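You operate a simulated robot arm through the tools that you are given. There is no shell and no other tool. Be economical: measure what you need, move in short steps, check, and stop when the job is done.

The job below is to be done with a simulated robot arm. You get a single attempt, and the scene is never put back.

TASK
Tag the dyed block in the press, in the colour of its dye.
Fine: set the black knob, slide it in, one stroke, slide it out again; leave the blue knob alone. Where these are worked on the way, their far stop is far enough and under half their travel is too little: tag press slide.

It is judged by the outcome, as a careful person would: the job done as asked, and still so three seconds after it is handed in. It fails if anything else is knocked over, pushed out of place, dropped, spilled or broken.

THE ROBOT
A 6-joint arm with a fingered hand, fixed in place. Base frame: the origin is at the foot of the arm, x ahead of it, y to its left, z up. Lengths are in mm, angles in degrees, forces in N, time in s.
With the tool pointing down near the work surface it reaches from about 100 to 560 mm from the base axis. Its first joint turns from -115.0 to 115.0 degrees. Payload 4 kg.
The tool frame sits at the grasp point between the pads (the TCP): z along the fingers, y along the line on which they close. The tips reach 26 mm beyond it. Largest opening 132 mm; the body of the gripper starts 73 mm behind the TCP. The gripper is a hand of 4 fingers: y runs from the thumb to the fingers, the wrist lies at [0, 0, -239] in the tool frame, and closing takes about 1.5 s.
Orientation is that of the tool frame in the base frame, as a unit quaternion [w, x, y, z]. With the fingers straight down and closing along the base's y, the tool's x points along the base's -x, its y along +y and its z along -z.

THE INTERFACE
- The arm moves only by the tool drive_tool. Its argument "plan" is a list of rows, each an object of numbers (a shift or turn left out is 0, a gripper value left out holds the last): "tx", "ty", "tz": the shift along the tool's x, y, z in units of 20 mm (1.0 is 20 mm); "rx", "ry", "rz": the turn, a rotation vector about the tool's x, y, z in units of 4 degrees (1.0 is 4 degrees). In form: [{"tx": .., "ty": .., "tz": .., "rx": .., "ry": .., "rz": ..}, ...]. A call has 1 to 20 rows; each row shifts and turns the commanded pose from where the row before left it, along the tool's axes as they then stand. "jaw" is the opening, from 0 (shut) to 1 (fully open), set as the call begins (left out, the last holds). A call with a number of a shift or a turn outside -1 to 1 is refused whole. Rows are played at 5 a second. More than 50 mm and 8.6 degrees between two rows, or a gripper value outside its range, and nothing of the call is played. A pose out of reach is approached as far as the arm can. The call stops where the force on the tool passes 80 N (or 10 N more than at its start, if that is more) or the arm is blocked; 0.2 s more then pass. Each finger travels about 153 mm/s and halts on what it meets, pressing with about 33 N; the grip force reading is that of the motor and also rises with nothing between the fingers. The clock runs only during rows and for 0.2 s after the last one: add rows that do not move to give the fingers time. The reply holds the time, the measured pose of the TCP, the force on the tool along the base axes, the opening and the grip force, in the units named above and with some noise, with the torque about the TCP (base axes, N m) and any sound that the robot's microphone picked up.
- Cameras (640 x 400 px; columns grow to the right, rows downward): "scene" is fixed at [218, 500, 1635.9]; the picture's right is [-0.92, 0.40, 0.00], its down [0.39, 0.89, -0.25] and it looks along [-0.10, -0.23, -0.97] (base axes); focal length 259 px, centre (320, 200). "wrist" rides on the gripper at [68, 2, -97] in the tool frame; the picture's right is [-0.02, 1.00, 0.00], its down [-0.82, -0.02, -0.58] and it looks along [-0.58, -0.01, 0.82] (tool axes); focal length 270 px, centre (320, 200). There is no depth. A picture from a camera that has moved, and an enlarged one, comes with that camera's place and axes in the base frame and with its lens.
- capture(camera): a new picture of that camera. It takes no simulated time.
- move_column(by): slides the trunk up (or, below 0, down) by that many mm; the arm rides with it, the base frame stays. It gives what a move gives, with no picture.
- finger_targets(finger1, finger2, finger3, thumb_bend): sets how far each is bent, from 0 (flat) to 100 (curled in); at 30 the hand is open as for a grip, at 70 the pads meet at the TCP. One left out holds its place. A second passes; each finger stops where it meets its share of the squeeze, and holds until it gets a number again. A gripper value or a shape takes the hand back. It gives what a move gives, with no picture; readings hold the bend of each and the force on the fingers (four entries, about 0 where the hand has none), thumb and palm.
- hand_shape(shape): the hand has 4 fingers and takes this shape, open, in about a second: jaw (thumb against the fingers, like two jaws); tri (thumb and two fingers); tip (a fingertip pinch); poke (one finger out to press); point (the index stretched); flat (the hand flat); cup (the hand cupped); fist (a fist). The gripper value then closes the fingers along that shape, each until it touches; the sizes above hold for jaw. It gives what a move gives, with no picture.
- zoom(camera, box): a new picture of the part [left, top, right, bottom] of that camera's present view, enlarged. It takes no simulated time.
- close_job(): hands the job in; it is judged then, once.

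Go step by step. Nothing tells you positions but the pictures and the camera data: compare them with the known pose of the tool, close in by small moves and look again before you grip or let go. The budget is 120 turns and 64 pictures, counting those below and the enlarged ones. Unless the task says otherwise, let go and move clear before handing in, and close with one line.

The tools are called after "Call:" as a command line: name --argument value ..., lists and objects as JSON in quotes. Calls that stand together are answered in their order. drive_tool: Moves the arm, as the interface text tells. Its arguments: {"type":"object","properties":{"plan":{"type":"array","items":{"type":"object","properties":{"tx":{"type":"number"},"ty":{"type":"number"},"tz":{"type":"number"},"rx":{"type":"number"},"ry":{"type":"number"},"rz":{"type":"number"}}}},"jaw":{"type":"number"}},"required":["plan"]} The other tools are called the same way: move_column (by) slides the trunk up or down; hand_shape (shape) gives the hand a shape; finger_targets (finger1, finger2, finger3, thumb_bend) moves the fingers one by one; capture (camera) takes a picture; zoom (camera, box) takes an enlarged picture of a part of a camera's view; close_job () hands the job in.

At the start:

```text
time_s: 0.0
tcp_pos: [211.8, 349.8, 1351.9]
tool_rot: [0.001, 0.001, 1.0, -0.001]
ft_force: [0.1, 0.2, -0.4]
wrist_torque: [-0.01, 0.02, 0.03]
grip_width: 131.9
grip_force: 0.0
shape: jaw
bend: [30.0, 30.0, 30.0, 30.0]
finger forces: [0.0, 0.0, 0.0, 0.0, 0.0, 0.0]
trunk travel left (down, up): [-925.0, 65.0]
```

scene: 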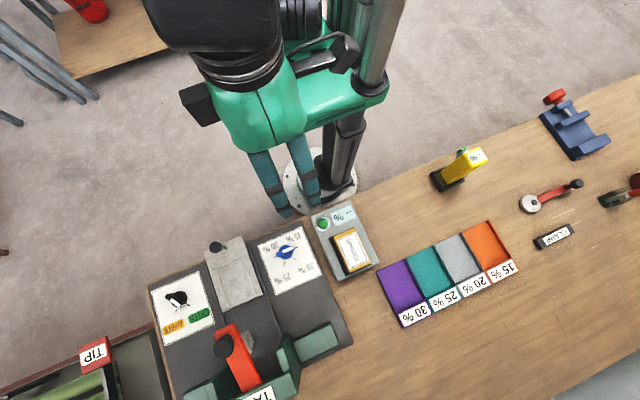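
wrist: 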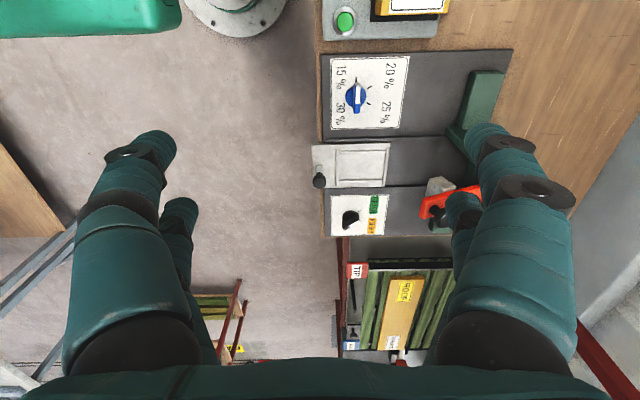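

I see a tag press with a black knob, a blue knob, a slide and a red lever; I'll zoom in to read it all.

Call:
zoom --camera "scene" --box '[140, 200, 380, 400]'

Call:
zoom --camera "wrist" --box '[300, 0, 540, 260]'

Call:
zoom --camera "scene" --box '[360, 80, 640, 340]'

```text
2.00 times, centred on (260, 300) of scene
camera zoom: at [218.0, 500.0, 1635.9], right [-0.92, 0.4, 0.0], down [0.39, 0.89, -0.25], along [-0.1, -0.23, -0.97], focal length 519 px, centre (440, 0)
```

zoom: 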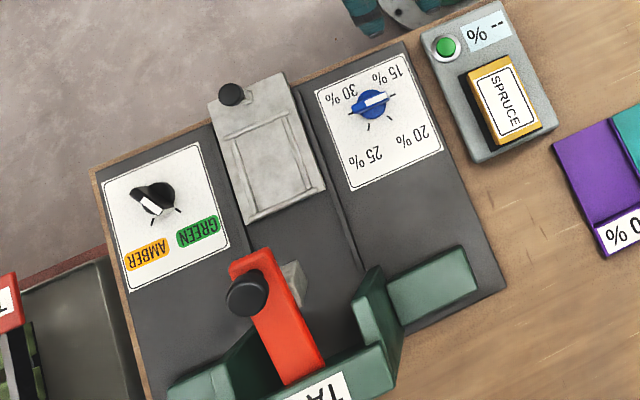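

```text
1.54 times, centred on (420, 130) of wrist
camera zoom: at [144.5, 351.7, 1447.5], right [0.03, 1.0, 0.0], down [0.82, -0.02, 0.58], along [0.58, -0.02, -0.82], focal length 416 px, centre (166, 308)
```

zoom: 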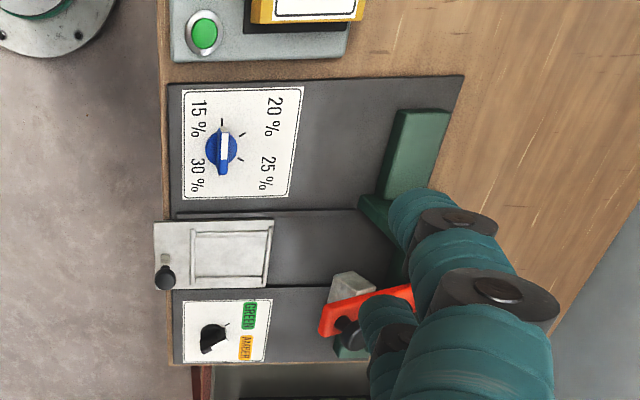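

```text
1.54 times, centred on (500, 210) of scene
camera zoom: at [218.0, 500.0, 1635.9], right [-0.92, 0.4, 0.0], down [0.39, 0.89, -0.25], along [-0.1, -0.23, -0.97], focal length 399 px, centre (43, 185)
```

zoom: 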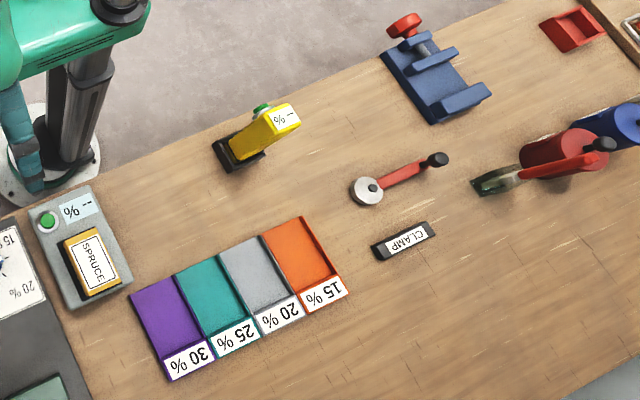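

The press lies to the robot's left: the slide is worked along +y, and the lever comes down over it. I'll lower the trunk part way for a closer look.

Call:
move_column --by -200

Call:
capture --camera "wrist"

```text
time_s: 2.2
tcp_pos: [211.9, 348.8, 1151.6]
tool_rot: [0.001, 0.001, 1.0, 0.0]
ft_force: [0.2, -0.7, -0.7]
wrist_torque: [0.03, 0.0, 0.0]
grip_width: 131.9
grip_force: 0.0
shape: jaw
bend: [30.0, 30.0, 30.0, 30.0]
finger forces: [0.1, 0.0, 0.0, 0.0, 0.1, 0.0]
trunk travel left (down, up): [-725.0, 265.0]
```

```text
58 pictures are left
camera wrist: at [144.4, 351.7, 1247.5], right [0.03, 1.0, 0.0], down [0.82, -0.02, 0.58], along [0.58, -0.02, -0.82], focal length 270 px, centre (320, 200)
```

wrist: 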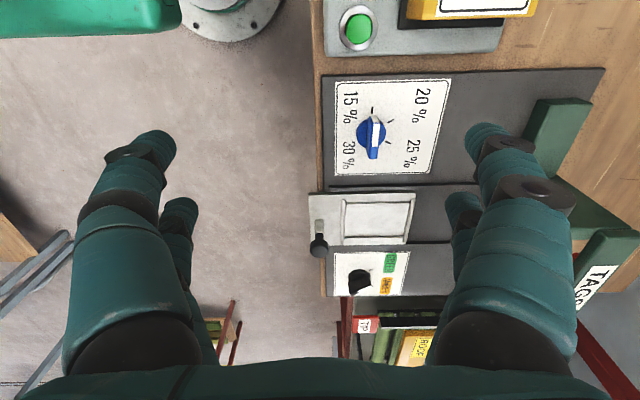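

The black knob lies near (590, 418), rather far out. I'll zoom in on the knobs, the slide and the block to read the dye and settings.

Call:
zoom --camera "wrist" --box '[300, 180, 460, 380]'

Call:
zoom --camera "scene" --box '[0, 320, 140, 400]'

Call:
zoom --camera "scene" --box '[140, 220, 300, 320]'

Call:
zoom --camera "scene" --box '[180, 300, 340, 400]'

```text
2.00 times, centred on (380, 280) of wrist
camera zoom: at [144.4, 351.7, 1247.5], right [0.03, 1.0, 0.0], down [0.82, -0.02, 0.58], along [0.58, -0.02, -0.82], focal length 541 px, centre (200, 40)
```

zoom: 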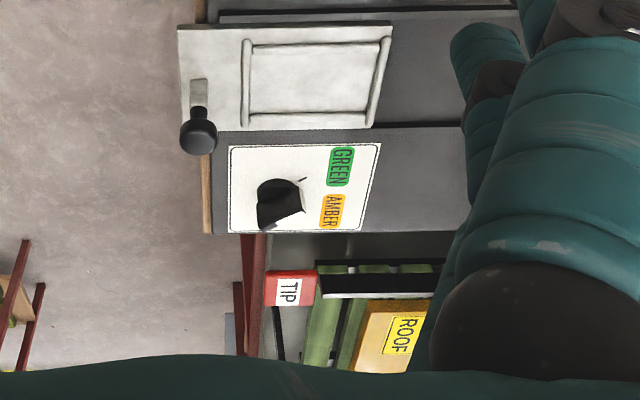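

```text
4.57 times, centred on (70, 360) of scene
camera zoom: at [218.0, 500.0, 1635.9], right [-0.92, 0.4, 0.0], down [0.39, 0.89, -0.25], along [-0.1, -0.23, -0.97], focal length 1186 px, centre (1463, -531)
```

zoom: 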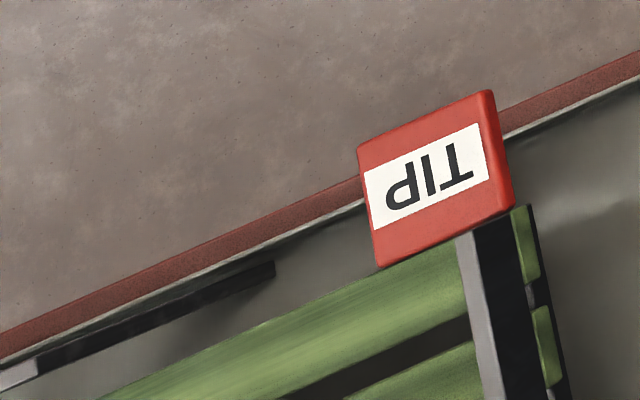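

```text
4.00 times, centred on (220, 270) of scene
camera zoom: at [218.0, 500.0, 1635.9], right [-0.92, 0.4, 0.0], down [0.39, 0.89, -0.25], along [-0.1, -0.23, -0.97], focal length 1038 px, centre (720, -80)
```

zoom: 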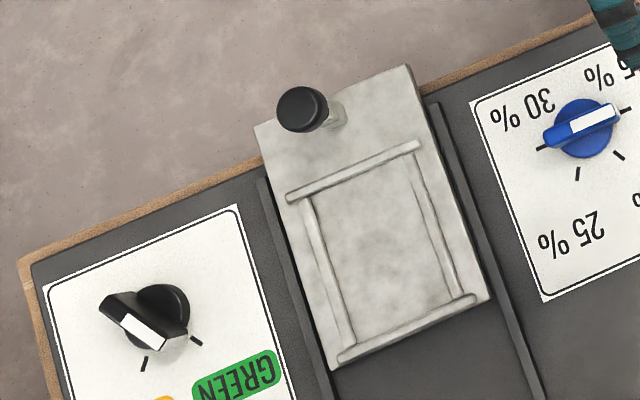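

```text
4.00 times, centred on (260, 350) of scene
camera zoom: at [218.0, 500.0, 1635.9], right [-0.92, 0.4, 0.0], down [0.39, 0.89, -0.25], along [-0.1, -0.23, -0.97], focal length 1038 px, centre (560, -400)
```

zoom: 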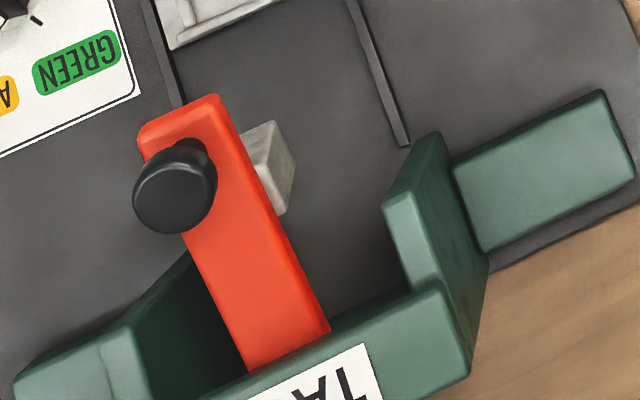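

The slide's tray is empty, so the block on the meter likely goes in it. I'll look at the block closely from both cameras.

Call:
zoom --camera "scene" --box '[300, 195, 390, 285]'

Call:
zoom --camera "scene" --box '[420, 140, 500, 200]'

Call:
drive_tool --plan '[{"tx": 1}, {"tx": 1}, {"tx": 1}, {"tx": 1}, {"tx": 1}]'

Call:
capture --camera "wrist"

```text
4.44 times, centred on (345, 240) of scene
camera zoom: at [218.0, 500.0, 1635.9], right [-0.92, 0.4, 0.0], down [0.39, 0.89, -0.25], along [-0.1, -0.23, -0.97], focal length 1153 px, centre (209, 22)
```

zoom: 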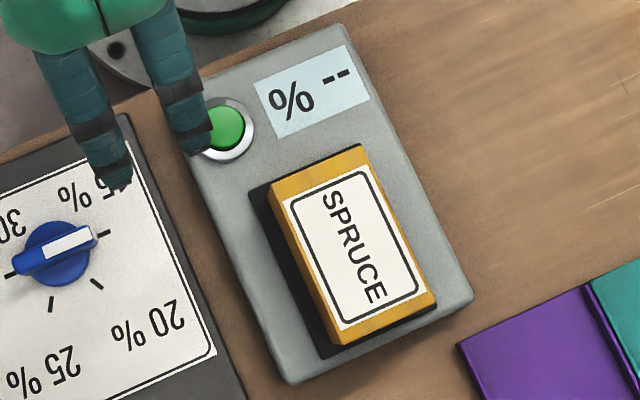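

```text
6.67 times, centred on (460, 170) of scene
camera zoom: at [218.0, 500.0, 1635.9], right [-0.92, 0.4, 0.0], down [0.39, 0.89, -0.25], along [-0.1, -0.23, -0.97], focal length 1730 px, centre (-613, 400)
```

zoom: 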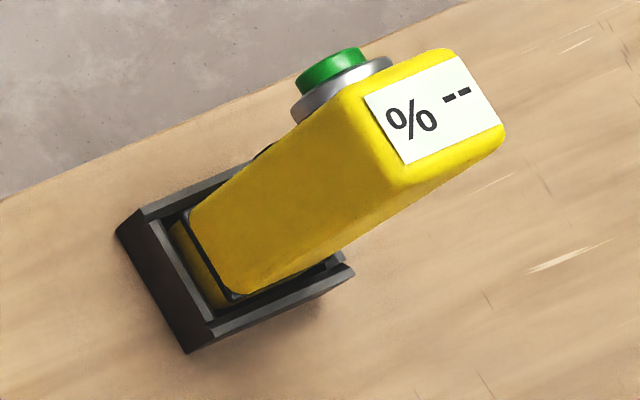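

```text
time_s: 3.4
tcp_pos: [111.5, 349.2, 1152.3]
tool_rot: [0.0, 0.001, 1.0, 0.0]
ft_force: [-0.8, 1.0, -0.6]
wrist_torque: [-0.03, 0.01, -0.01]
grip_width: 131.9
grip_force: 0.1
shape: jaw
bend: [30.0, 30.0, 30.0, 30.0]
finger forces: [0.1, 0.0, 0.0, 0.1, 0.0, 0.1]
trunk travel left (down, up): [-725.0, 265.0]
```

```text
51 pictures are left
camera wrist: at [43.4, 352.1, 1247.3], right [0.03, 1.0, 0.0], down [0.82, -0.02, 0.58], along [0.58, -0.02, -0.82], focal length 270 px, centre (320, 200)
```

wrist: 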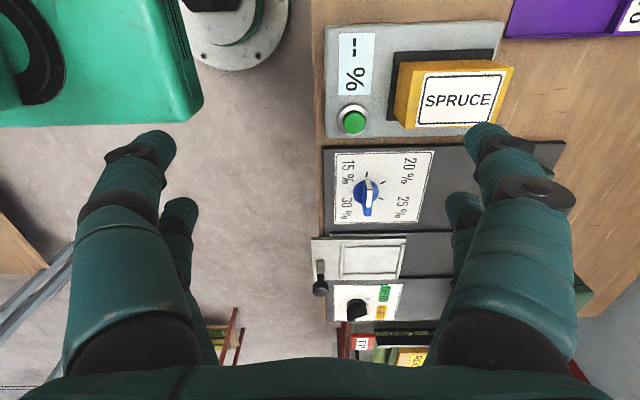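

The only dyed block is the amber SPRUCE block on the meter, at about (121, 500), long side along y. It goes in the slide's tray at about (442, 445), and the black knob goes to AMBER. First I'll test how far the arm reaches outward up here.

Call:
drive_tool --plan '[{"tx": -1, "ty": 0.2}, {"tx": -1, "ty": 0.2}, {"tx": -1, "ty": 0.2}, {"tx": -1, "ty": 0.2}, {"tx": -1, "ty": 0.2}, {"tx": -1, "ty": 0.2}, {"tx": -1, "ty": 0.2}, {"tx": -1, "ty": 0.2}, {"tx": -1, "ty": 0.2}, {"tx": -1, "ty": 0.2}, {"tx": -1, "ty": 0.2}, {"tx": -1, "ty": 0.2}, {"tx": -1, "ty": 0.2}, {"tx": -1, "ty": 0.2}, {"tx": -1, "ty": 0.2}, {"tx": -1, "ty": 0.2}, {"tx": -1, "ty": 0.2}]'

Call:
capture --camera "wrist"

Call:
capture --camera "scene"

```text
time_s: 7.0
tcp_pos: [453.6, 417.1, 1150.2]
tool_rot: [0.0, 0.002, 1.0, 0.0]
ft_force: [-0.4, 0.3, -0.1]
wrist_torque: [-0.01, -0.01, 0.01]
grip_width: 132.3
grip_force: 0.0
shape: jaw
bend: [30.0, 30.0, 30.0, 30.0]
finger forces: [0.0, 0.0, 0.1, 0.0, 0.0, 0.1]
trunk travel left (down, up): [-725.0, 265.0]
```

```text
50 pictures are left
camera wrist: at [384.9, 420.1, 1246.3], right [0.03, 1.0, 0.0], down [0.82, -0.02, 0.58], along [0.58, -0.02, -0.82], focal length 270 px, centre (320, 200)
```

wrist: 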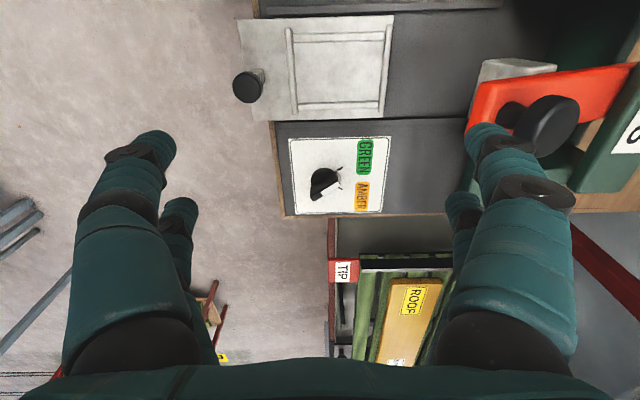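

```text
49 pictures are left
```

scene: 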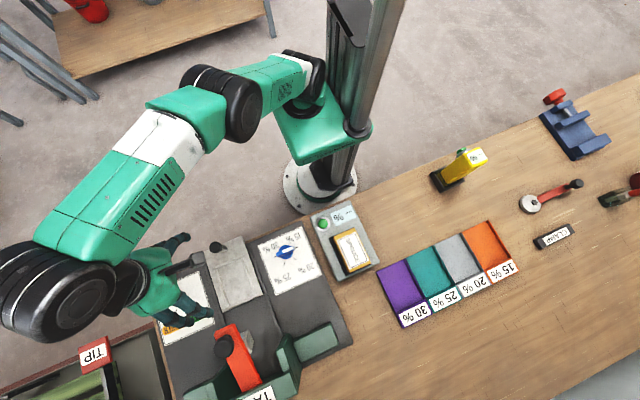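

The arm reaches here fine pointing down. The black knob is at about (605, 416, 887), the slide knob at (452, 339, 930) and the tray centre at (451, 440). Next I'll check whether the arm gets above the black knob.

Call:
drive_tool --plan '[{"tx": -1}, {"tx": -1}, {"tx": -1}, {"tx": -1}, {"tx": -1}, {"tx": -1}, {"tx": -1}, {"tx": -0.5}]'

Call:
capture --camera "wrist"

```text
time_s: 8.8
tcp_pos: [544.2, 366.9, 1110.4]
tool_rot: [0.001, 0.0, 1.0, 0.0]
ft_force: [0.4, 0.4, 0.2]
wrist_torque: [0.03, -0.04, -0.02]
grip_width: 131.7
grip_force: 0.1
shape: jaw
bend: [30.0, 30.0, 30.0, 30.0]
finger forces: [0.0, 0.1, 0.0, 0.1, 0.0, 0.1]
out of reach, approached as far as the arm can: row 2, 3, 4, 5, 6, 7, 8
trunk travel left (down, up): [-725.0, 265.0]
```

```text
48 pictures are left
camera wrist: at [476.7, 369.2, 1206.2], right [0.03, 1.0, 0.0], down [0.82, -0.02, 0.58], along [0.58, -0.02, -0.82], focal length 270 px, centre (320, 200)
```

wrist: 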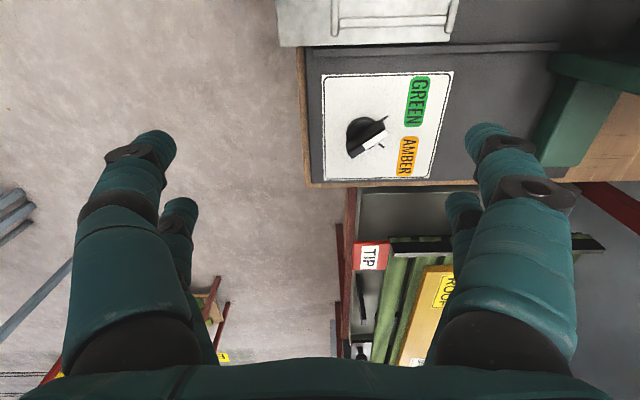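

The reach limit at this height is about 656 mm; lower down it grows. I'll zoom on the black knob to read its pointer.

Call:
zoom --camera "wrist" --box '[310, 70, 460, 190]'

```text
3.33 times, centred on (385, 130) of wrist
camera zoom: at [476.7, 369.2, 1206.2], right [0.03, 1.0, 0.0], down [0.82, -0.02, 0.58], along [0.58, -0.02, -0.82], focal length 901 px, centre (103, 433)
```

zoom: 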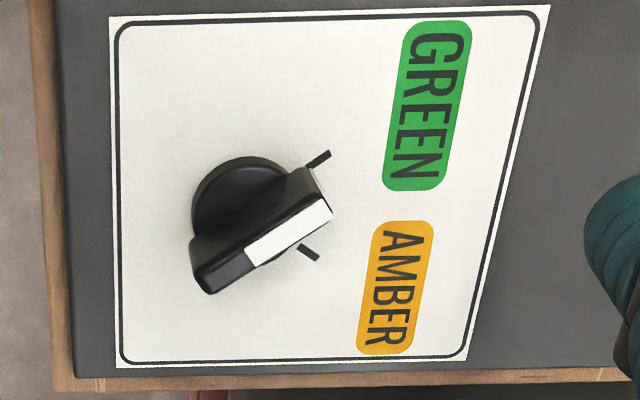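

The pointer is on GREEN and needs about 60° clockwise (seen from above) to reach AMBER, which a push in +x on its tip will do. I'll fetch the block first, so I'm moving above it.

Call:
drive_tool --plan '[{"tx": 1}, {"tx": 1, "ty": 0.3}, {"tx": 1, "ty": 0.3}, {"tx": 1, "ty": 0.3}, {"tx": 1, "ty": 0.3}, {"tx": 1, "ty": 0.3}, {"tx": 1, "ty": 0.3}, {"tx": 1, "ty": 0.3}, {"tx": 1, "ty": 0.3}, {"tx": 1, "ty": 0.3}, {"tx": 1, "ty": 0.3}, {"tx": 1, "ty": 0.3}, {"tx": 1, "ty": 0.3}, {"tx": 1, "ty": 0.3}, {"tx": 1, "ty": 0.3}, {"tx": 1, "ty": 0.3}, {"tx": 1, "ty": 0.3}, {"tx": 1, "ty": 0.3}, {"tx": 1, "ty": 0.3}, {"tx": 1, "ty": 0.3}]'

Call:
drive_tool --plan '[{"rz": -1}, {"rz": -1}, {"rz": -1}, {"rz": -1}, {"rz": -1}, {"rz": -1}, {"rz": -1}, {"rz": -1}, {"rz": -1}, {"rz": -1}, {"rz": -1}, {"rz": -1}, {"rz": -1}, {"rz": -1}, {"rz": -1}, {"rz": -1}, {"rz": -1}, {"rz": -1}, {"rz": -1}, {"rz": -1}]'

```text
time_s: 13.0
tcp_pos: [146.2, 482.5, 1110.1]
tool_rot: [0.0, 0.002, 1.0, 0.0]
ft_force: [-0.2, -0.3, 0.3]
wrist_torque: [0.01, -0.01, 0.0]
grip_width: 132.0
grip_force: 0.0
shape: jaw
bend: [30.0, 30.0, 30.0, 30.0]
finger forces: [0.0, 0.1, 0.1, 0.0, 0.0, 0.0]
trunk travel left (down, up): [-725.0, 265.0]
```

```text
time_s: 17.2
tcp_pos: [144.3, 479.6, 1110.1]
tool_rot: [0.001, -0.643, 0.766, 0.0]
ft_force: [0.3, 0.6, -0.4]
wrist_torque: [0.02, -0.03, 0.01]
grip_width: 131.9
grip_force: 0.1
shape: jaw
bend: [30.0, 30.0, 30.0, 30.0]
finger forces: [0.0, 0.0, 0.1, 0.0, 0.0, 0.0]
trunk travel left (down, up): [-725.0, 265.0]
```

Call:
drive_tool --plan '[{"rz": -1}, {"rz": -1}, {"rz": -0.5}]'

Call:
capture --camera "wrist"

```text
time_s: 18.0
tcp_pos: [143.6, 481.1, 1109.7]
tool_rot: [0.0, -0.707, 0.708, 0.0]
ft_force: [0.4, -0.1, -0.3]
wrist_torque: [0.03, -0.01, -0.01]
grip_width: 131.9
grip_force: 0.1
shape: jaw
bend: [30.0, 30.0, 30.0, 30.0]
finger forces: [0.0, 0.0, 0.0, 0.1, 0.1, 0.1]
trunk travel left (down, up): [-725.0, 265.0]
```

```text
46 pictures are left
camera wrist: at [142.3, 412.7, 1205.3], right [-1.0, 0.03, 0.0], down [0.02, 0.82, 0.58], along [0.01, 0.58, -0.82], focal length 270 px, centre (320, 200)
```

wrist: 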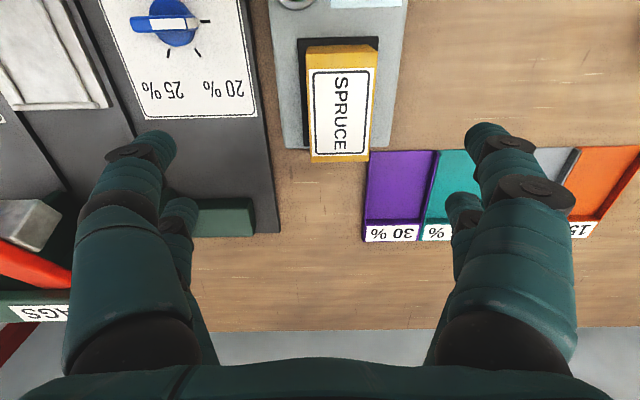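

The block's top is at about z 919, centred at (121, 497). I'll centre over it and descend part way.

Call:
drive_tool --plan '[{"ty": 0.6, "tx": -0.4}, {"ty": 0.53, "tx": -0.4}, {"tz": 1}, {"tz": 1}, {"tz": 1}, {"tz": 1}, {"tz": 1}, {"tz": 0.5}]'

Call:
capture --camera "wrist"

```text
time_s: 19.8
tcp_pos: [122.0, 497.5, 1000.3]
tool_rot: [0.0, -0.707, 0.707, 0.001]
ft_force: [0.0, -0.1, -0.2]
wrist_torque: [0.01, 0.01, 0.0]
grip_width: 132.1
grip_force: 0.1
shape: jaw
bend: [30.0, 30.0, 30.0, 30.0]
finger forces: [0.0, 0.0, 0.0, 0.1, 0.1, 0.0]
trunk travel left (down, up): [-725.0, 265.0]
```

```text
45 pictures are left
camera wrist: at [120.9, 429.8, 1095.0], right [-1.0, 0.03, 0.0], down [0.02, 0.82, 0.58], along [0.02, 0.58, -0.82], focal length 270 px, centre (320, 200)
```

wrist: 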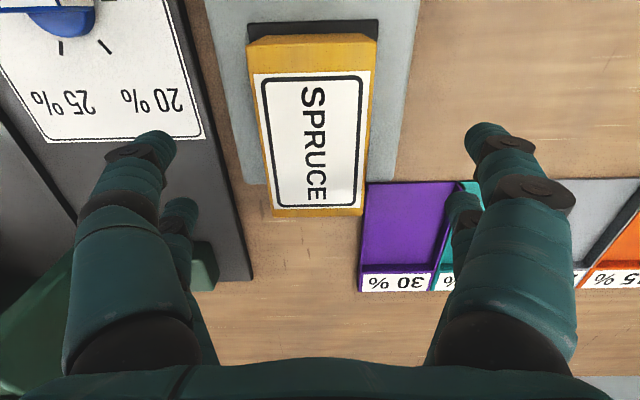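

The block's top now works out at about z 955, centre (124, 494). I'll fine-centre and come down so the pads straddle the block's upper part.

Call:
drive_tool --plan '[{"ty": -0.1, "tx": 0.15, "tz": 0.5}, {"tz": 0.8}, {"tz": 0.8}, {"tz": 0.8}]'

Call:
capture --camera "wrist"

Call:
zoom --camera "scene" --box '[270, 160, 430, 300]'

```text
time_s: 20.8
tcp_pos: [124.9, 494.9, 939.4]
tool_rot: [0.0, -0.706, 0.708, 0.0]
ft_force: [-0.3, 0.4, 0.3]
wrist_torque: [-0.01, -0.01, -0.03]
grip_width: 131.9
grip_force: 0.1
shape: jaw
bend: [30.0, 30.0, 30.0, 30.0]
finger forces: [0.1, 0.0, 0.1, 0.0, 0.1, 0.0]
trunk travel left (down, up): [-725.0, 265.0]
```

```text
44 pictures are left
camera wrist: at [123.5, 427.4, 1036.3], right [-1.0, 0.03, 0.0], down [0.02, 0.82, 0.58], along [0.02, 0.58, -0.82], focal length 270 px, centre (320, 200)
```

wrist: 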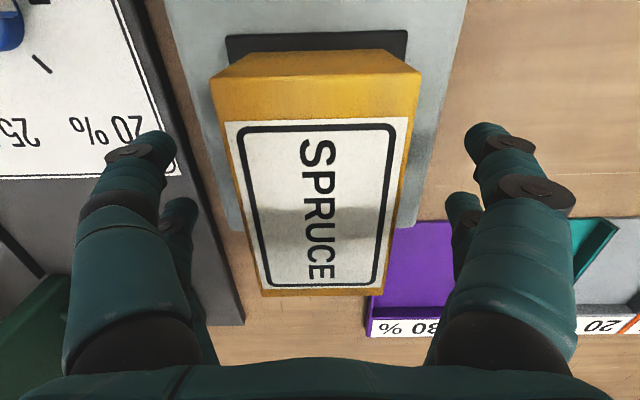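

```text
2.86 times, centred on (350, 230) of scene
camera zoom: at [218.0, 500.0, 1635.9], right [-0.92, 0.4, 0.0], down [0.39, 0.89, -0.25], along [-0.1, -0.23, -0.97], focal length 741 px, centre (234, 114)
```

zoom: 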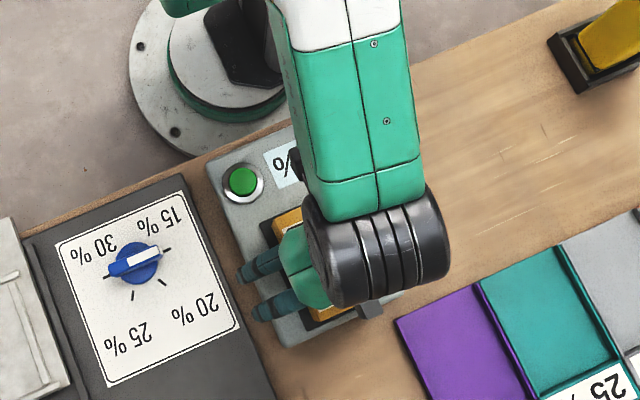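

Block top z≈958, bottom ≈898, and the hand is centred on it. Closing the grip.

Call:
drive_tool --plan '[{}, {}, {}, {}, {}, {}, {}, {}]' --jaw 0.0

Call:
drive_tool --plan '[{"tz": -0.5}, {"tz": -0.5}, {"tz": -1}, {"tz": -1}]'

Call:
capture --camera "wrist"

```text
time_s: 22.6
tcp_pos: [124.3, 494.6, 940.0]
tool_rot: [0.0, -0.706, 0.708, 0.0]
ft_force: [-1.0, 0.3, 0.9]
wrist_torque: [0.03, -0.02, -0.03]
grip_width: 52.5
grip_force: 33.2
shape: jaw
bend: [73.0, 73.0, 73.0, 70.0]
finger forces: [30.1, 30.0, 29.7, 0.0, 30.2, 0.0]
trunk travel left (down, up): [-725.0, 265.0]
```

```text
time_s: 23.6
tcp_pos: [125.4, 494.5, 1001.3]
tool_rot: [0.0, -0.706, 0.708, 0.0]
ft_force: [0.9, 0.6, -0.9]
wrist_torque: [0.01, 0.0, 0.01]
grip_width: 52.7
grip_force: 33.1
shape: jaw
bend: [73.0, 73.0, 73.0, 70.0]
finger forces: [29.9, 30.1, 29.7, 0.0, 30.4, 0.1]
trunk travel left (down, up): [-725.0, 265.0]
```

```text
42 pictures are left
camera wrist: at [122.9, 426.6, 1098.1], right [-1.0, 0.03, 0.0], down [0.02, 0.82, 0.58], along [0.02, 0.58, -0.82], focal length 270 px, centre (320, 200)
```

wrist: 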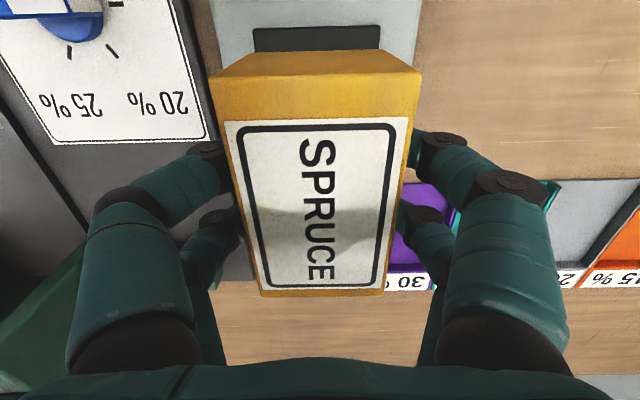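

The block is held, 52.5 mm wide and about 86 long. The tray is about 71 × 112 at (452, 440). Carrying it over at this height.

Call:
drive_tool --plan '[{"ty": -0.962, "tx": 0.16}, {"ty": -0.962, "tx": 0.16}, {"ty": -0.962, "tx": 0.16}, {"ty": -0.962, "tx": 0.16}, {"ty": -0.962, "tx": 0.16}, {"ty": -0.962, "tx": 0.16}, {"ty": -0.962, "tx": 0.16}, {"ty": -0.962, "tx": 0.16}, {"ty": -0.962, "tx": 0.16}, {"ty": -0.962, "tx": 0.16}, {"ty": -0.962, "tx": 0.16}, {"ty": -0.962, "tx": 0.16}, {"ty": -0.962, "tx": 0.16}, {"ty": -0.962, "tx": 0.16}, {"ty": -0.962, "tx": 0.16}, {"ty": -0.962, "tx": 0.16}, {"ty": -0.962, "tx": 0.16}]'

Call:
capture --camera "wrist"

Call:
capture --camera "scene"

```text
time_s: 27.2
tcp_pos: [450.9, 438.5, 1002.2]
tool_rot: [0.001, -0.707, 0.708, 0.0]
ft_force: [-0.6, 0.2, -2.1]
wrist_torque: [0.01, 0.0, -0.02]
grip_width: 52.4
grip_force: 33.4
shape: jaw
bend: [73.0, 73.0, 73.0, 70.0]
finger forces: [30.0, 30.1, 29.8, 0.0, 30.4, 0.0]
trunk travel left (down, up): [-725.0, 265.0]
```

```text
41 pictures are left
camera wrist: at [450.0, 371.0, 1097.4], right [-1.0, 0.03, 0.0], down [0.02, 0.82, 0.58], along [0.02, 0.58, -0.82], focal length 270 px, centre (320, 200)
```

wrist: 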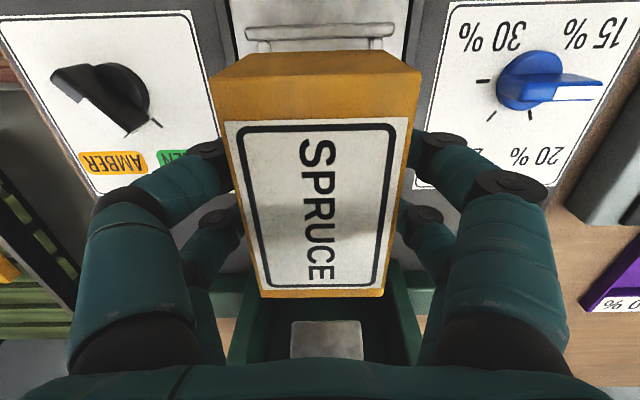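

```text
40 pictures are left
```

scene: 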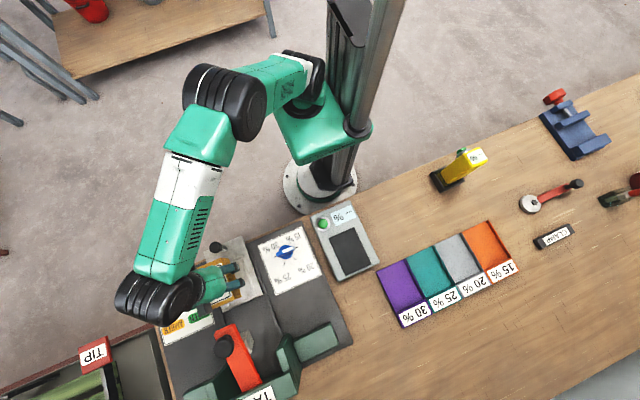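

Aligned over the tray. Descending, with small steps near contact.

Call:
drive_tool --plan '[{"tz": 0.7}, {"tz": 0.7}, {"tz": 0.7}, {"tz": 0.7}]'

Call:
drive_tool --plan '[{"tz": 0.25}, {"tz": 0.25}]'

Call:
capture --camera "wrist"

```text
time_s: 28.2
tcp_pos: [449.3, 438.2, 943.2]
tool_rot: [0.0, -0.706, 0.708, -0.001]
ft_force: [-0.3, 0.5, -1.1]
wrist_torque: [-0.02, -0.03, -0.01]
grip_width: 52.5
grip_force: 32.6
shape: jaw
bend: [73.0, 73.0, 73.0, 70.0]
finger forces: [30.0, 30.1, 29.8, 0.0, 30.4, 0.1]
trunk travel left (down, up): [-725.0, 265.0]
```

```text
time_s: 28.8
tcp_pos: [449.9, 439.4, 934.8]
tool_rot: [0.0, -0.706, 0.708, 0.0]
ft_force: [0.8, 0.1, -2.1]
wrist_torque: [0.01, 0.0, 0.01]
grip_width: 52.6
grip_force: 32.9
shape: jaw
bend: [73.0, 73.0, 73.0, 70.0]
finger forces: [30.1, 30.2, 29.8, 0.1, 30.4, 0.0]
trunk travel left (down, up): [-725.0, 265.0]
```

```text
39 pictures are left
camera wrist: at [447.9, 371.7, 1030.5], right [-1.0, 0.03, 0.0], down [0.02, 0.82, 0.58], along [0.02, 0.58, -0.82], focal length 270 px, centre (320, 200)
```

wrist: 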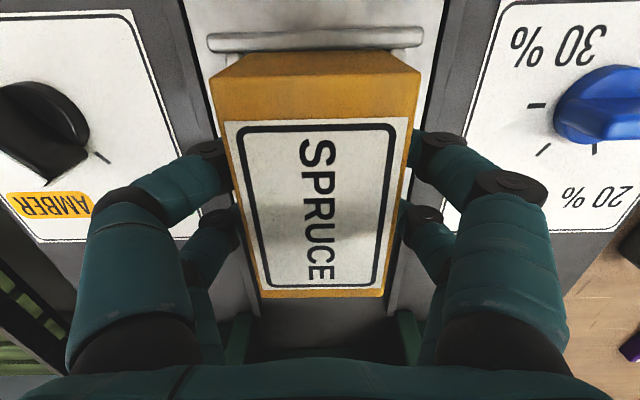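

Call:
drive_tool --plan '[{"tz": 0.2}, {"tz": 0.2}, {"tz": 0.15}]'

Call:
drive_tool --plan '[{"tz": 0.15}, {"tz": 0.15}]'

```text
time_s: 29.6
tcp_pos: [449.8, 440.2, 925.3]
tool_rot: [0.002, -0.707, 0.707, 0.0]
ft_force: [0.2, 2.0, 8.9]
wrist_torque: [-0.42, -0.07, -0.01]
grip_width: 52.9
grip_force: 32.7
shape: jaw
bend: [74.0, 73.0, 73.0, 70.0]
finger forces: [33.3, 30.5, 29.8, 0.0, 34.1, 0.0]
trunk travel left (down, up): [-725.0, 265.0]
```

```text
time_s: 30.2
tcp_pos: [449.7, 441.4, 923.3]
tool_rot: [0.006, -0.707, 0.707, 0.0]
ft_force: [2.0, 4.6, 39.7]
wrist_torque: [-0.65, -0.17, 0.02]
grip_width: 53.6
grip_force: 32.7
shape: jaw
bend: [75.0, 74.0, 73.0, 71.0]
finger forces: [36.6, 30.9, 31.7, 0.1, 37.6, 0.1]
trunk travel left (down, up): [-725.0, 265.0]
```

Call:
drive_tool --plan '[{"tz": -0.15}]'

Call:
capture --camera "wrist"

Call:
zoom --camera "scene" --box '[160, 220, 280, 320]'

```text
time_s: 30.6
tcp_pos: [450.7, 440.5, 922.5]
tool_rot: [0.004, -0.706, 0.708, 0.0]
ft_force: [3.0, 8.7, 31.8]
wrist_torque: [-0.52, -0.33, 0.01]
grip_width: 53.9
grip_force: 32.9
shape: jaw
bend: [75.0, 74.0, 73.0, 71.0]
finger forces: [36.2, 30.5, 32.3, 0.0, 37.6, 0.0]
trunk travel left (down, up): [-725.0, 265.0]
```

```text
38 pictures are left
camera wrist: at [447.5, 371.9, 1018.8], right [-1.0, 0.03, -0.01], down [0.02, 0.81, 0.58], along [0.02, 0.58, -0.81], focal length 270 px, centre (320, 200)
```

wrist: 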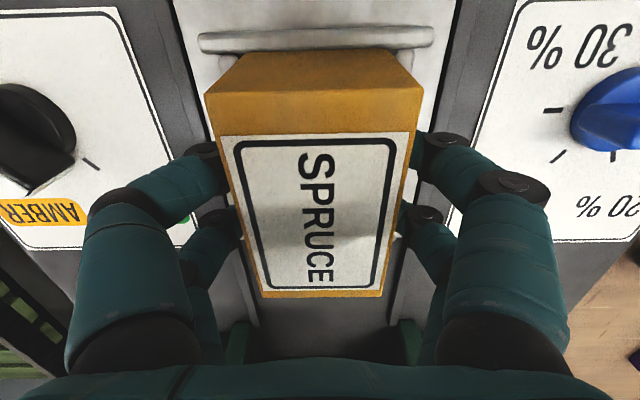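

```text
4.00 times, centred on (220, 270) of scene
camera zoom: at [218.0, 500.0, 1635.9], right [-0.92, 0.4, 0.0], down [0.39, 0.89, -0.25], along [-0.1, -0.23, -0.97], focal length 1038 px, centre (720, -80)
```

zoom: 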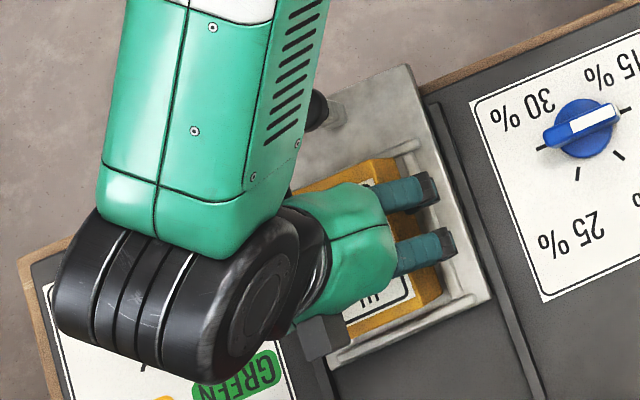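

The block's front end caught the tray's front bar and tipped slightly in the grip. It sits about 7 mm too far to −y, so I'll lift, shift to +y and look again.

Call:
drive_tool --plan '[{"tz": -0.5}, {"tz": -0.5}, {"tx": -0.45}]'

Call:
capture --camera "wrist"

```text
time_s: 31.4
tcp_pos: [448.5, 446.7, 941.5]
tool_rot: [-0.001, -0.706, 0.708, 0.001]
ft_force: [0.7, -0.9, -1.4]
wrist_torque: [0.01, -0.01, -0.01]
grip_width: 53.7
grip_force: 33.6
shape: jaw
bend: [74.0, 74.0, 73.0, 70.0]
finger forces: [33.7, 31.1, 31.7, 0.1, 33.0, 0.1]
trunk travel left (down, up): [-725.0, 265.0]
```

```text
36 pictures are left
camera wrist: at [447.4, 379.7, 1037.1], right [-1.0, 0.03, 0.0], down [0.02, 0.82, 0.58], along [0.01, 0.58, -0.82], focal length 270 px, centre (320, 200)
```

wrist: 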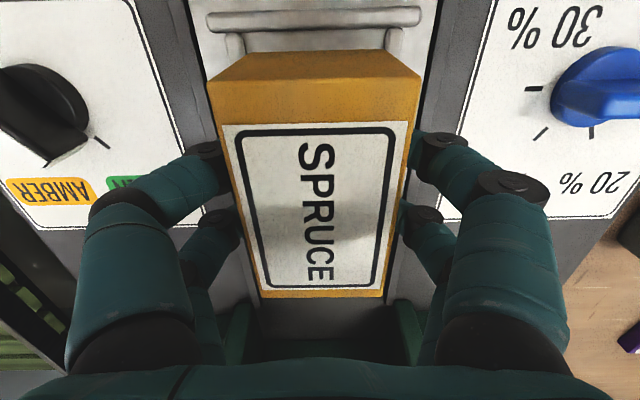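

Now there's a visible gap to the front bar and the block lines up between the side rails. Lowering again.

Call:
drive_tool --plan '[{"tz": 0.4, "tx": 0.08}, {"tz": 0.3}, {"tz": 0.15}]'

Call:
drive_tool --plan '[{"tz": 0.15}, {"tz": 0.1}]'

Call:
capture --camera "wrist"

```text
time_s: 32.2
tcp_pos: [448.3, 446.4, 924.7]
tool_rot: [0.001, -0.707, 0.708, 0.0]
ft_force: [-0.6, -0.7, 7.1]
wrist_torque: [0.36, -0.05, 0.0]
grip_width: 53.6
grip_force: 33.0
shape: jaw
bend: [74.0, 74.0, 74.0, 70.0]
finger forces: [32.7, 32.9, 33.2, 0.1, 32.0, 0.0]
trunk travel left (down, up): [-725.0, 265.0]
```

```text
time_s: 32.8
tcp_pos: [448.9, 448.2, 922.5]
tool_rot: [0.003, -0.706, 0.708, 0.001]
ft_force: [-1.4, -2.3, 24.7]
wrist_torque: [0.59, 0.0, -0.01]
grip_width: 53.7
grip_force: 33.1
shape: jaw
bend: [74.0, 74.0, 74.0, 70.0]
finger forces: [32.5, 36.2, 35.8, 0.0, 31.6, 0.1]
trunk travel left (down, up): [-725.0, 265.0]
```

```text
35 pictures are left
camera wrist: at [446.9, 378.9, 1019.2], right [-1.0, 0.03, 0.0], down [0.02, 0.81, 0.58], along [0.02, 0.58, -0.81], focal length 270 px, centre (320, 200)
```

wrist: 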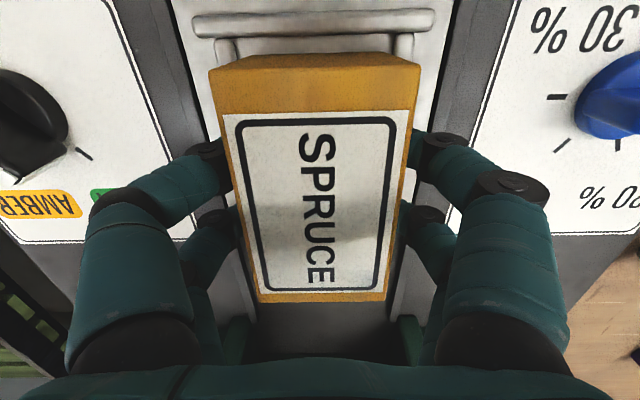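

Now the rear end touched the rear bar, so the right spot lies between, near y 443.5. Lift, shift −y a little, and lower again.

Call:
drive_tool --plan '[{"tz": -0.5}, {"tz": -0.4}]'

Call:
drive_tool --plan '[{"tx": 0.17}, {}]'

Call:
capture --camera "wrist"

```text
time_s: 33.4
tcp_pos: [447.6, 445.9, 936.2]
tool_rot: [-0.001, -0.706, 0.708, -0.001]
ft_force: [0.3, 1.0, -2.3]
wrist_torque: [-0.01, 0.0, -0.01]
grip_width: 53.7
grip_force: 33.0
shape: jaw
bend: [74.0, 74.0, 74.0, 70.0]
finger forces: [32.1, 34.4, 34.3, 0.0, 32.1, 0.0]
trunk travel left (down, up): [-725.0, 265.0]
```

```text
time_s: 34.0
tcp_pos: [448.7, 443.2, 936.5]
tool_rot: [0.0, -0.706, 0.708, 0.0]
ft_force: [0.1, 0.2, -2.6]
wrist_torque: [0.0, 0.02, 0.0]
grip_width: 53.5
grip_force: 33.1
shape: jaw
bend: [74.0, 74.0, 74.0, 70.0]
finger forces: [32.0, 34.4, 34.2, 0.1, 32.1, 0.0]
trunk travel left (down, up): [-725.0, 265.0]
```

```text
34 pictures are left
camera wrist: at [447.5, 375.5, 1033.2], right [-1.0, 0.03, 0.0], down [0.02, 0.82, 0.58], along [0.02, 0.58, -0.82], focal length 270 px, centre (320, 200)
```

wrist: 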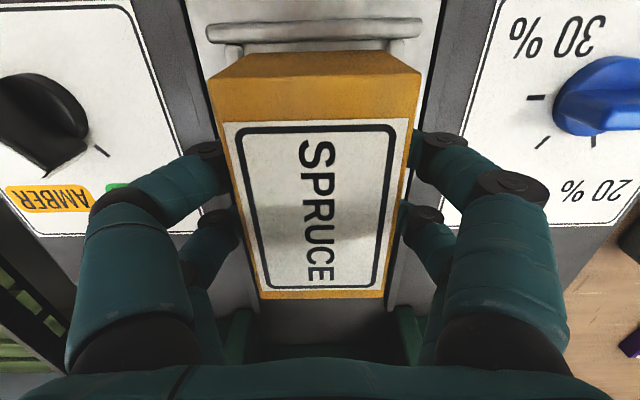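

The block is level again. Lowering in small steps.

Call:
drive_tool --plan '[{"tz": 0.3}, {"tz": 0.25}, {"tz": 0.15}]'

Call:
drive_tool --plan '[{"tz": 0.15}]'

Call:
capture --camera "wrist"

```text
time_s: 34.8
tcp_pos: [449.7, 443.7, 924.4]
tool_rot: [0.0, -0.707, 0.707, 0.0]
ft_force: [-0.6, 0.4, -2.4]
wrist_torque: [-0.02, 0.01, 0.03]
grip_width: 53.7
grip_force: 33.5
shape: jaw
bend: [74.0, 74.0, 74.0, 70.0]
finger forces: [32.0, 34.4, 34.2, 0.0, 32.3, 0.0]
trunk travel left (down, up): [-725.0, 265.0]
```

```text
time_s: 35.2
tcp_pos: [449.6, 443.1, 922.8]
tool_rot: [0.0, -0.706, 0.708, 0.0]
ft_force: [0.4, 0.2, -2.0]
wrist_torque: [0.01, 0.0, 0.0]
grip_width: 53.8
grip_force: 32.8
shape: jaw
bend: [74.0, 74.0, 74.0, 70.0]
finger forces: [31.9, 34.4, 34.2, 0.1, 32.2, 0.0]
trunk travel left (down, up): [-725.0, 265.0]
```

```text
33 pictures are left
camera wrist: at [448.3, 376.0, 1017.8], right [-1.0, 0.03, 0.0], down [0.02, 0.82, 0.58], along [0.02, 0.58, -0.82], focal length 270 px, centre (320, 200)
```

wrist: 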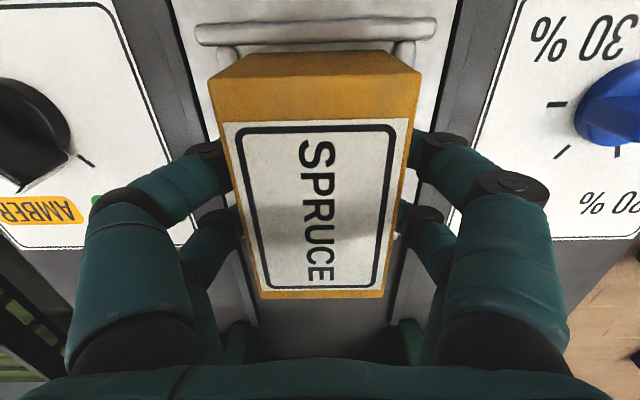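

No contact this time at the former contact height, so the block is going in between the bars. Continuing down.

Call:
drive_tool --plan '[{"tz": 0.15}, {"tz": 0.15}]'

Call:
drive_tool --plan '[{"tz": 0.15}]'

```text
time_s: 35.8
tcp_pos: [450.2, 443.6, 921.6]
tool_rot: [0.005, -0.706, 0.708, 0.0]
ft_force: [-1.1, 0.1, 30.8]
wrist_torque: [-0.1, 0.06, -0.01]
grip_width: 53.5
grip_force: 32.8
shape: jaw
bend: [74.0, 74.0, 74.0, 70.0]
finger forces: [33.5, 34.7, 34.1, 0.0, 33.4, 0.0]
trunk travel left (down, up): [-725.0, 265.0]
```

```text
time_s: 36.2
tcp_pos: [450.2, 442.8, 920.0]
tool_rot: [0.008, -0.706, 0.708, 0.0]
ft_force: [0.5, 1.1, 49.8]
wrist_torque: [-0.12, -0.07, -0.02]
grip_width: 54.0
grip_force: 33.1
shape: jaw
bend: [75.0, 74.0, 74.0, 71.0]
finger forces: [35.4, 35.0, 35.6, 0.0, 36.4, 0.0]
trunk travel left (down, up): [-725.0, 265.0]
```

Even, central contact: the block is on the floor of the tray. Relieve the pressure, open a little and look.

Call:
drive_tool --plan '[{"tz": -0.15}, {}]'

Call:
drive_tool --plan '[{}, {}, {}, {}]' --jaw 0.65

Call:
drive_tool --plan '[{"tz": -0.5}, {"tz": -1}, {"tz": -1}, {"tz": -1}, {"tz": -1}]'

Call:
capture --camera "wrist"

```text
time_s: 36.8
tcp_pos: [449.3, 443.3, 920.1]
tool_rot: [0.006, -0.707, 0.707, 0.0]
ft_force: [2.9, 0.4, 42.5]
wrist_torque: [-0.14, -0.21, 0.03]
grip_width: 54.1
grip_force: 33.3
shape: jaw
bend: [75.0, 74.0, 74.0, 71.0]
finger forces: [34.8, 34.3, 36.0, 0.0, 36.8, 0.0]
trunk travel left (down, up): [-725.0, 265.0]
```

```text
time_s: 37.8
tcp_pos: [448.2, 443.0, 916.4]
tool_rot: [0.001, -0.706, 0.708, 0.0]
ft_force: [0.5, -0.8, 28.3]
wrist_torque: [-0.02, -0.04, 0.1]
grip_width: 78.9
grip_force: 0.0
shape: jaw
bend: [75.0, 70.0, 74.0, 64.0]
finger forces: [14.1, 0.0, 13.7, 0.0, 0.0, 0.1]
trunk travel left (down, up): [-725.0, 265.0]
```

```text
time_s: 39.0
tcp_pos: [448.7, 444.3, 1004.6]
tool_rot: [0.0, -0.706, 0.708, 0.0]
ft_force: [0.3, 0.2, -1.3]
wrist_torque: [0.03, 0.03, 0.04]
grip_width: 85.6
grip_force: 0.0
shape: jaw
bend: [70.0, 70.0, 70.0, 64.0]
finger forces: [0.0, 0.0, 0.1, 0.0, 0.0, 0.0]
trunk travel left (down, up): [-725.0, 265.0]
```

```text
32 pictures are left
camera wrist: at [447.3, 376.9, 1099.6], right [-1.0, 0.03, 0.0], down [0.02, 0.82, 0.58], along [0.02, 0.58, -0.82], focal length 270 px, centre (320, 200)
```

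wrist: 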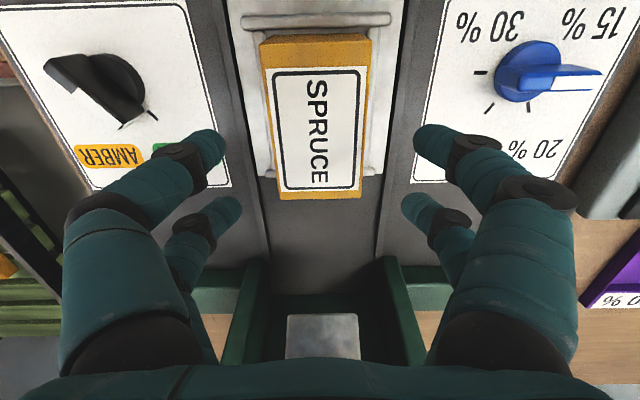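

Call:
zoom --camera "wrist" --box '[210, 0, 430, 220]'

```text
1.82 times, centred on (320, 110) of wrist
camera zoom: at [447.3, 376.9, 1099.6], right [-1.0, 0.03, 0.0], down [0.02, 0.82, 0.58], along [0.02, 0.58, -0.82], focal length 491 px, centre (320, 364)
```

zoom: 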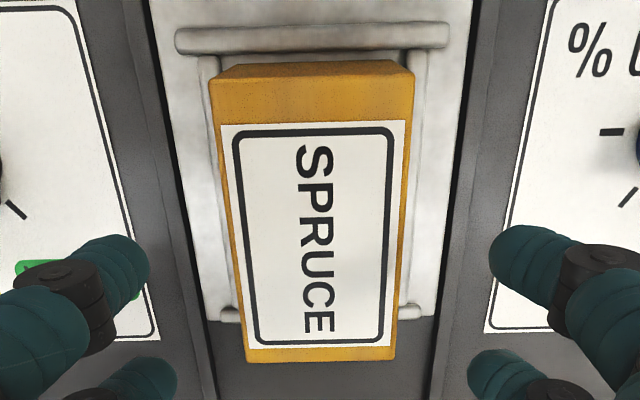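

The block stands in the tray, inside the rails. Next the black knob: I'll turn the hand back and shape it to poke.

Call:
drive_tool --plan '[{"rz": 1}, {"rz": 1}, {"rz": 1}, {"rz": 1}, {"rz": 1}, {"rz": 1}, {"rz": 1}, {"rz": 1}, {"rz": 1}, {"rz": 1}, {"rz": 1}, {"rz": 1}, {"rz": 1}, {"rz": 1}, {"rz": 1}, {"rz": 1}, {"rz": 1}, {"rz": 1}, {"rz": 1}, {"rz": 1}]'

Call:
drive_tool --plan '[{"rz": 1}, {"rz": 1}, {"rz": 0.5}, {"tz": -1}, {"ty": -1}, {"ty": -1}]'

Call:
hand_shape --shape "poke"

Call:
capture --camera "wrist"

```text
time_s: 43.2
tcp_pos: [449.6, 444.2, 1003.5]
tool_rot: [0.001, -0.087, 0.996, 0.0]
ft_force: [-0.4, -0.2, -0.5]
wrist_torque: [0.01, 0.01, 0.0]
grip_width: 85.5
grip_force: 0.0
shape: jaw
bend: [70.0, 70.0, 70.0, 64.0]
finger forces: [0.0, 0.0, 0.1, 0.0, 0.0, 0.1]
trunk travel left (down, up): [-725.0, 265.0]
```

```text
time_s: 44.6
tcp_pos: [447.8, 402.8, 1025.5]
tool_rot: [-0.001, 0.0, 1.0, 0.0]
ft_force: [-0.8, 0.2, 0.6]
wrist_torque: [0.01, -0.03, -0.01]
grip_width: 85.5
grip_force: 0.0
shape: jaw
bend: [70.0, 70.0, 70.0, 64.0]
finger forces: [0.0, 0.0, 0.1, 0.1, 0.1, 0.0]
trunk travel left (down, up): [-725.0, 265.0]
```

```text
time_s: 45.5
tcp_pos: [448.5, 403.6, 1026.0]
tool_rot: [0.0, 0.001, 1.0, -0.001]
ft_force: [-0.4, 0.4, 1.0]
wrist_torque: [0.03, -0.01, 0.01]
grip_width: 0.0
grip_force: 0.1
shape: poke
bend: [100.0, 100.0, 100.0, 34.0]
finger forces: [0.0, 0.0, 0.0, 0.1, 0.1, 0.0]
trunk travel left (down, up): [-725.0, 265.0]
```

```text
30 pictures are left
camera wrist: at [380.1, 405.9, 1121.4], right [0.03, 1.0, 0.0], down [0.82, -0.02, 0.58], along [0.58, -0.02, -0.82], focal length 270 px, centre (320, 200)
```

wrist: 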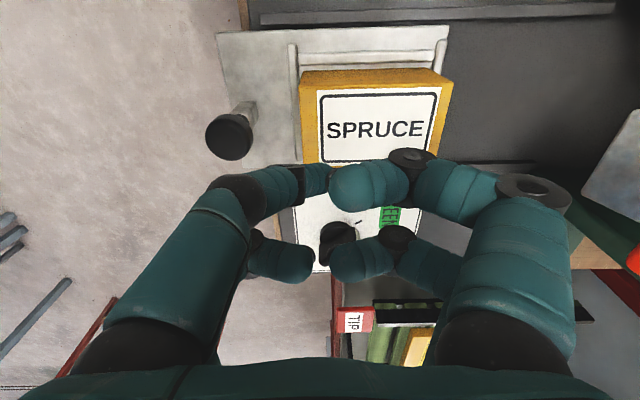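

The poke shape isn't clear from here; I'll look at the "point" shape instead.

Call:
hand_shape --shape "point"

Call:
capture --camera "wrist"

Call:
zoom --camera "scene" --box '[110, 200, 290, 320]'

```text
time_s: 46.4
tcp_pos: [448.8, 403.8, 1025.4]
tool_rot: [0.0, 0.001, 1.0, 0.0]
ft_force: [-0.6, 0.4, -0.2]
wrist_torque: [-0.01, -0.02, 0.0]
grip_width: 0.0
grip_force: 0.0
shape: point
bend: [24.0, 99.0, 100.0, 39.0]
finger forces: [0.1, 0.0, 0.0, 0.0, 0.0, 0.0]
trunk travel left (down, up): [-725.0, 265.0]
```

```text
29 pictures are left
camera wrist: at [380.1, 405.9, 1121.4], right [0.03, 1.0, 0.0], down [0.82, -0.02, 0.58], along [0.58, -0.02, -0.82], focal length 270 px, centre (320, 200)
```

wrist: 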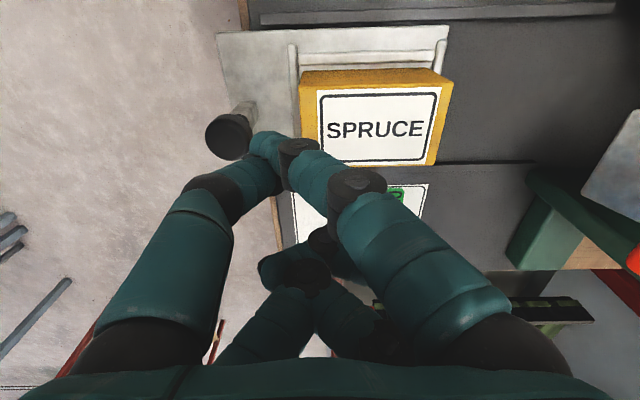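

```text
3.33 times, centred on (200, 260) of scene
camera zoom: at [218.0, 500.0, 1635.9], right [-0.92, 0.4, 0.0], down [0.39, 0.89, -0.25], along [-0.1, -0.23, -0.97], focal length 865 px, centre (720, 0)
```

zoom: 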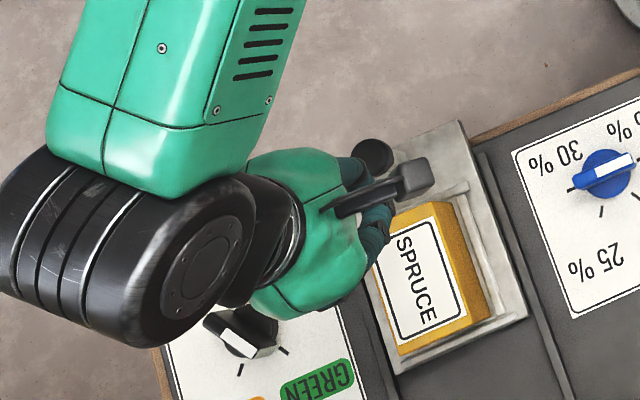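

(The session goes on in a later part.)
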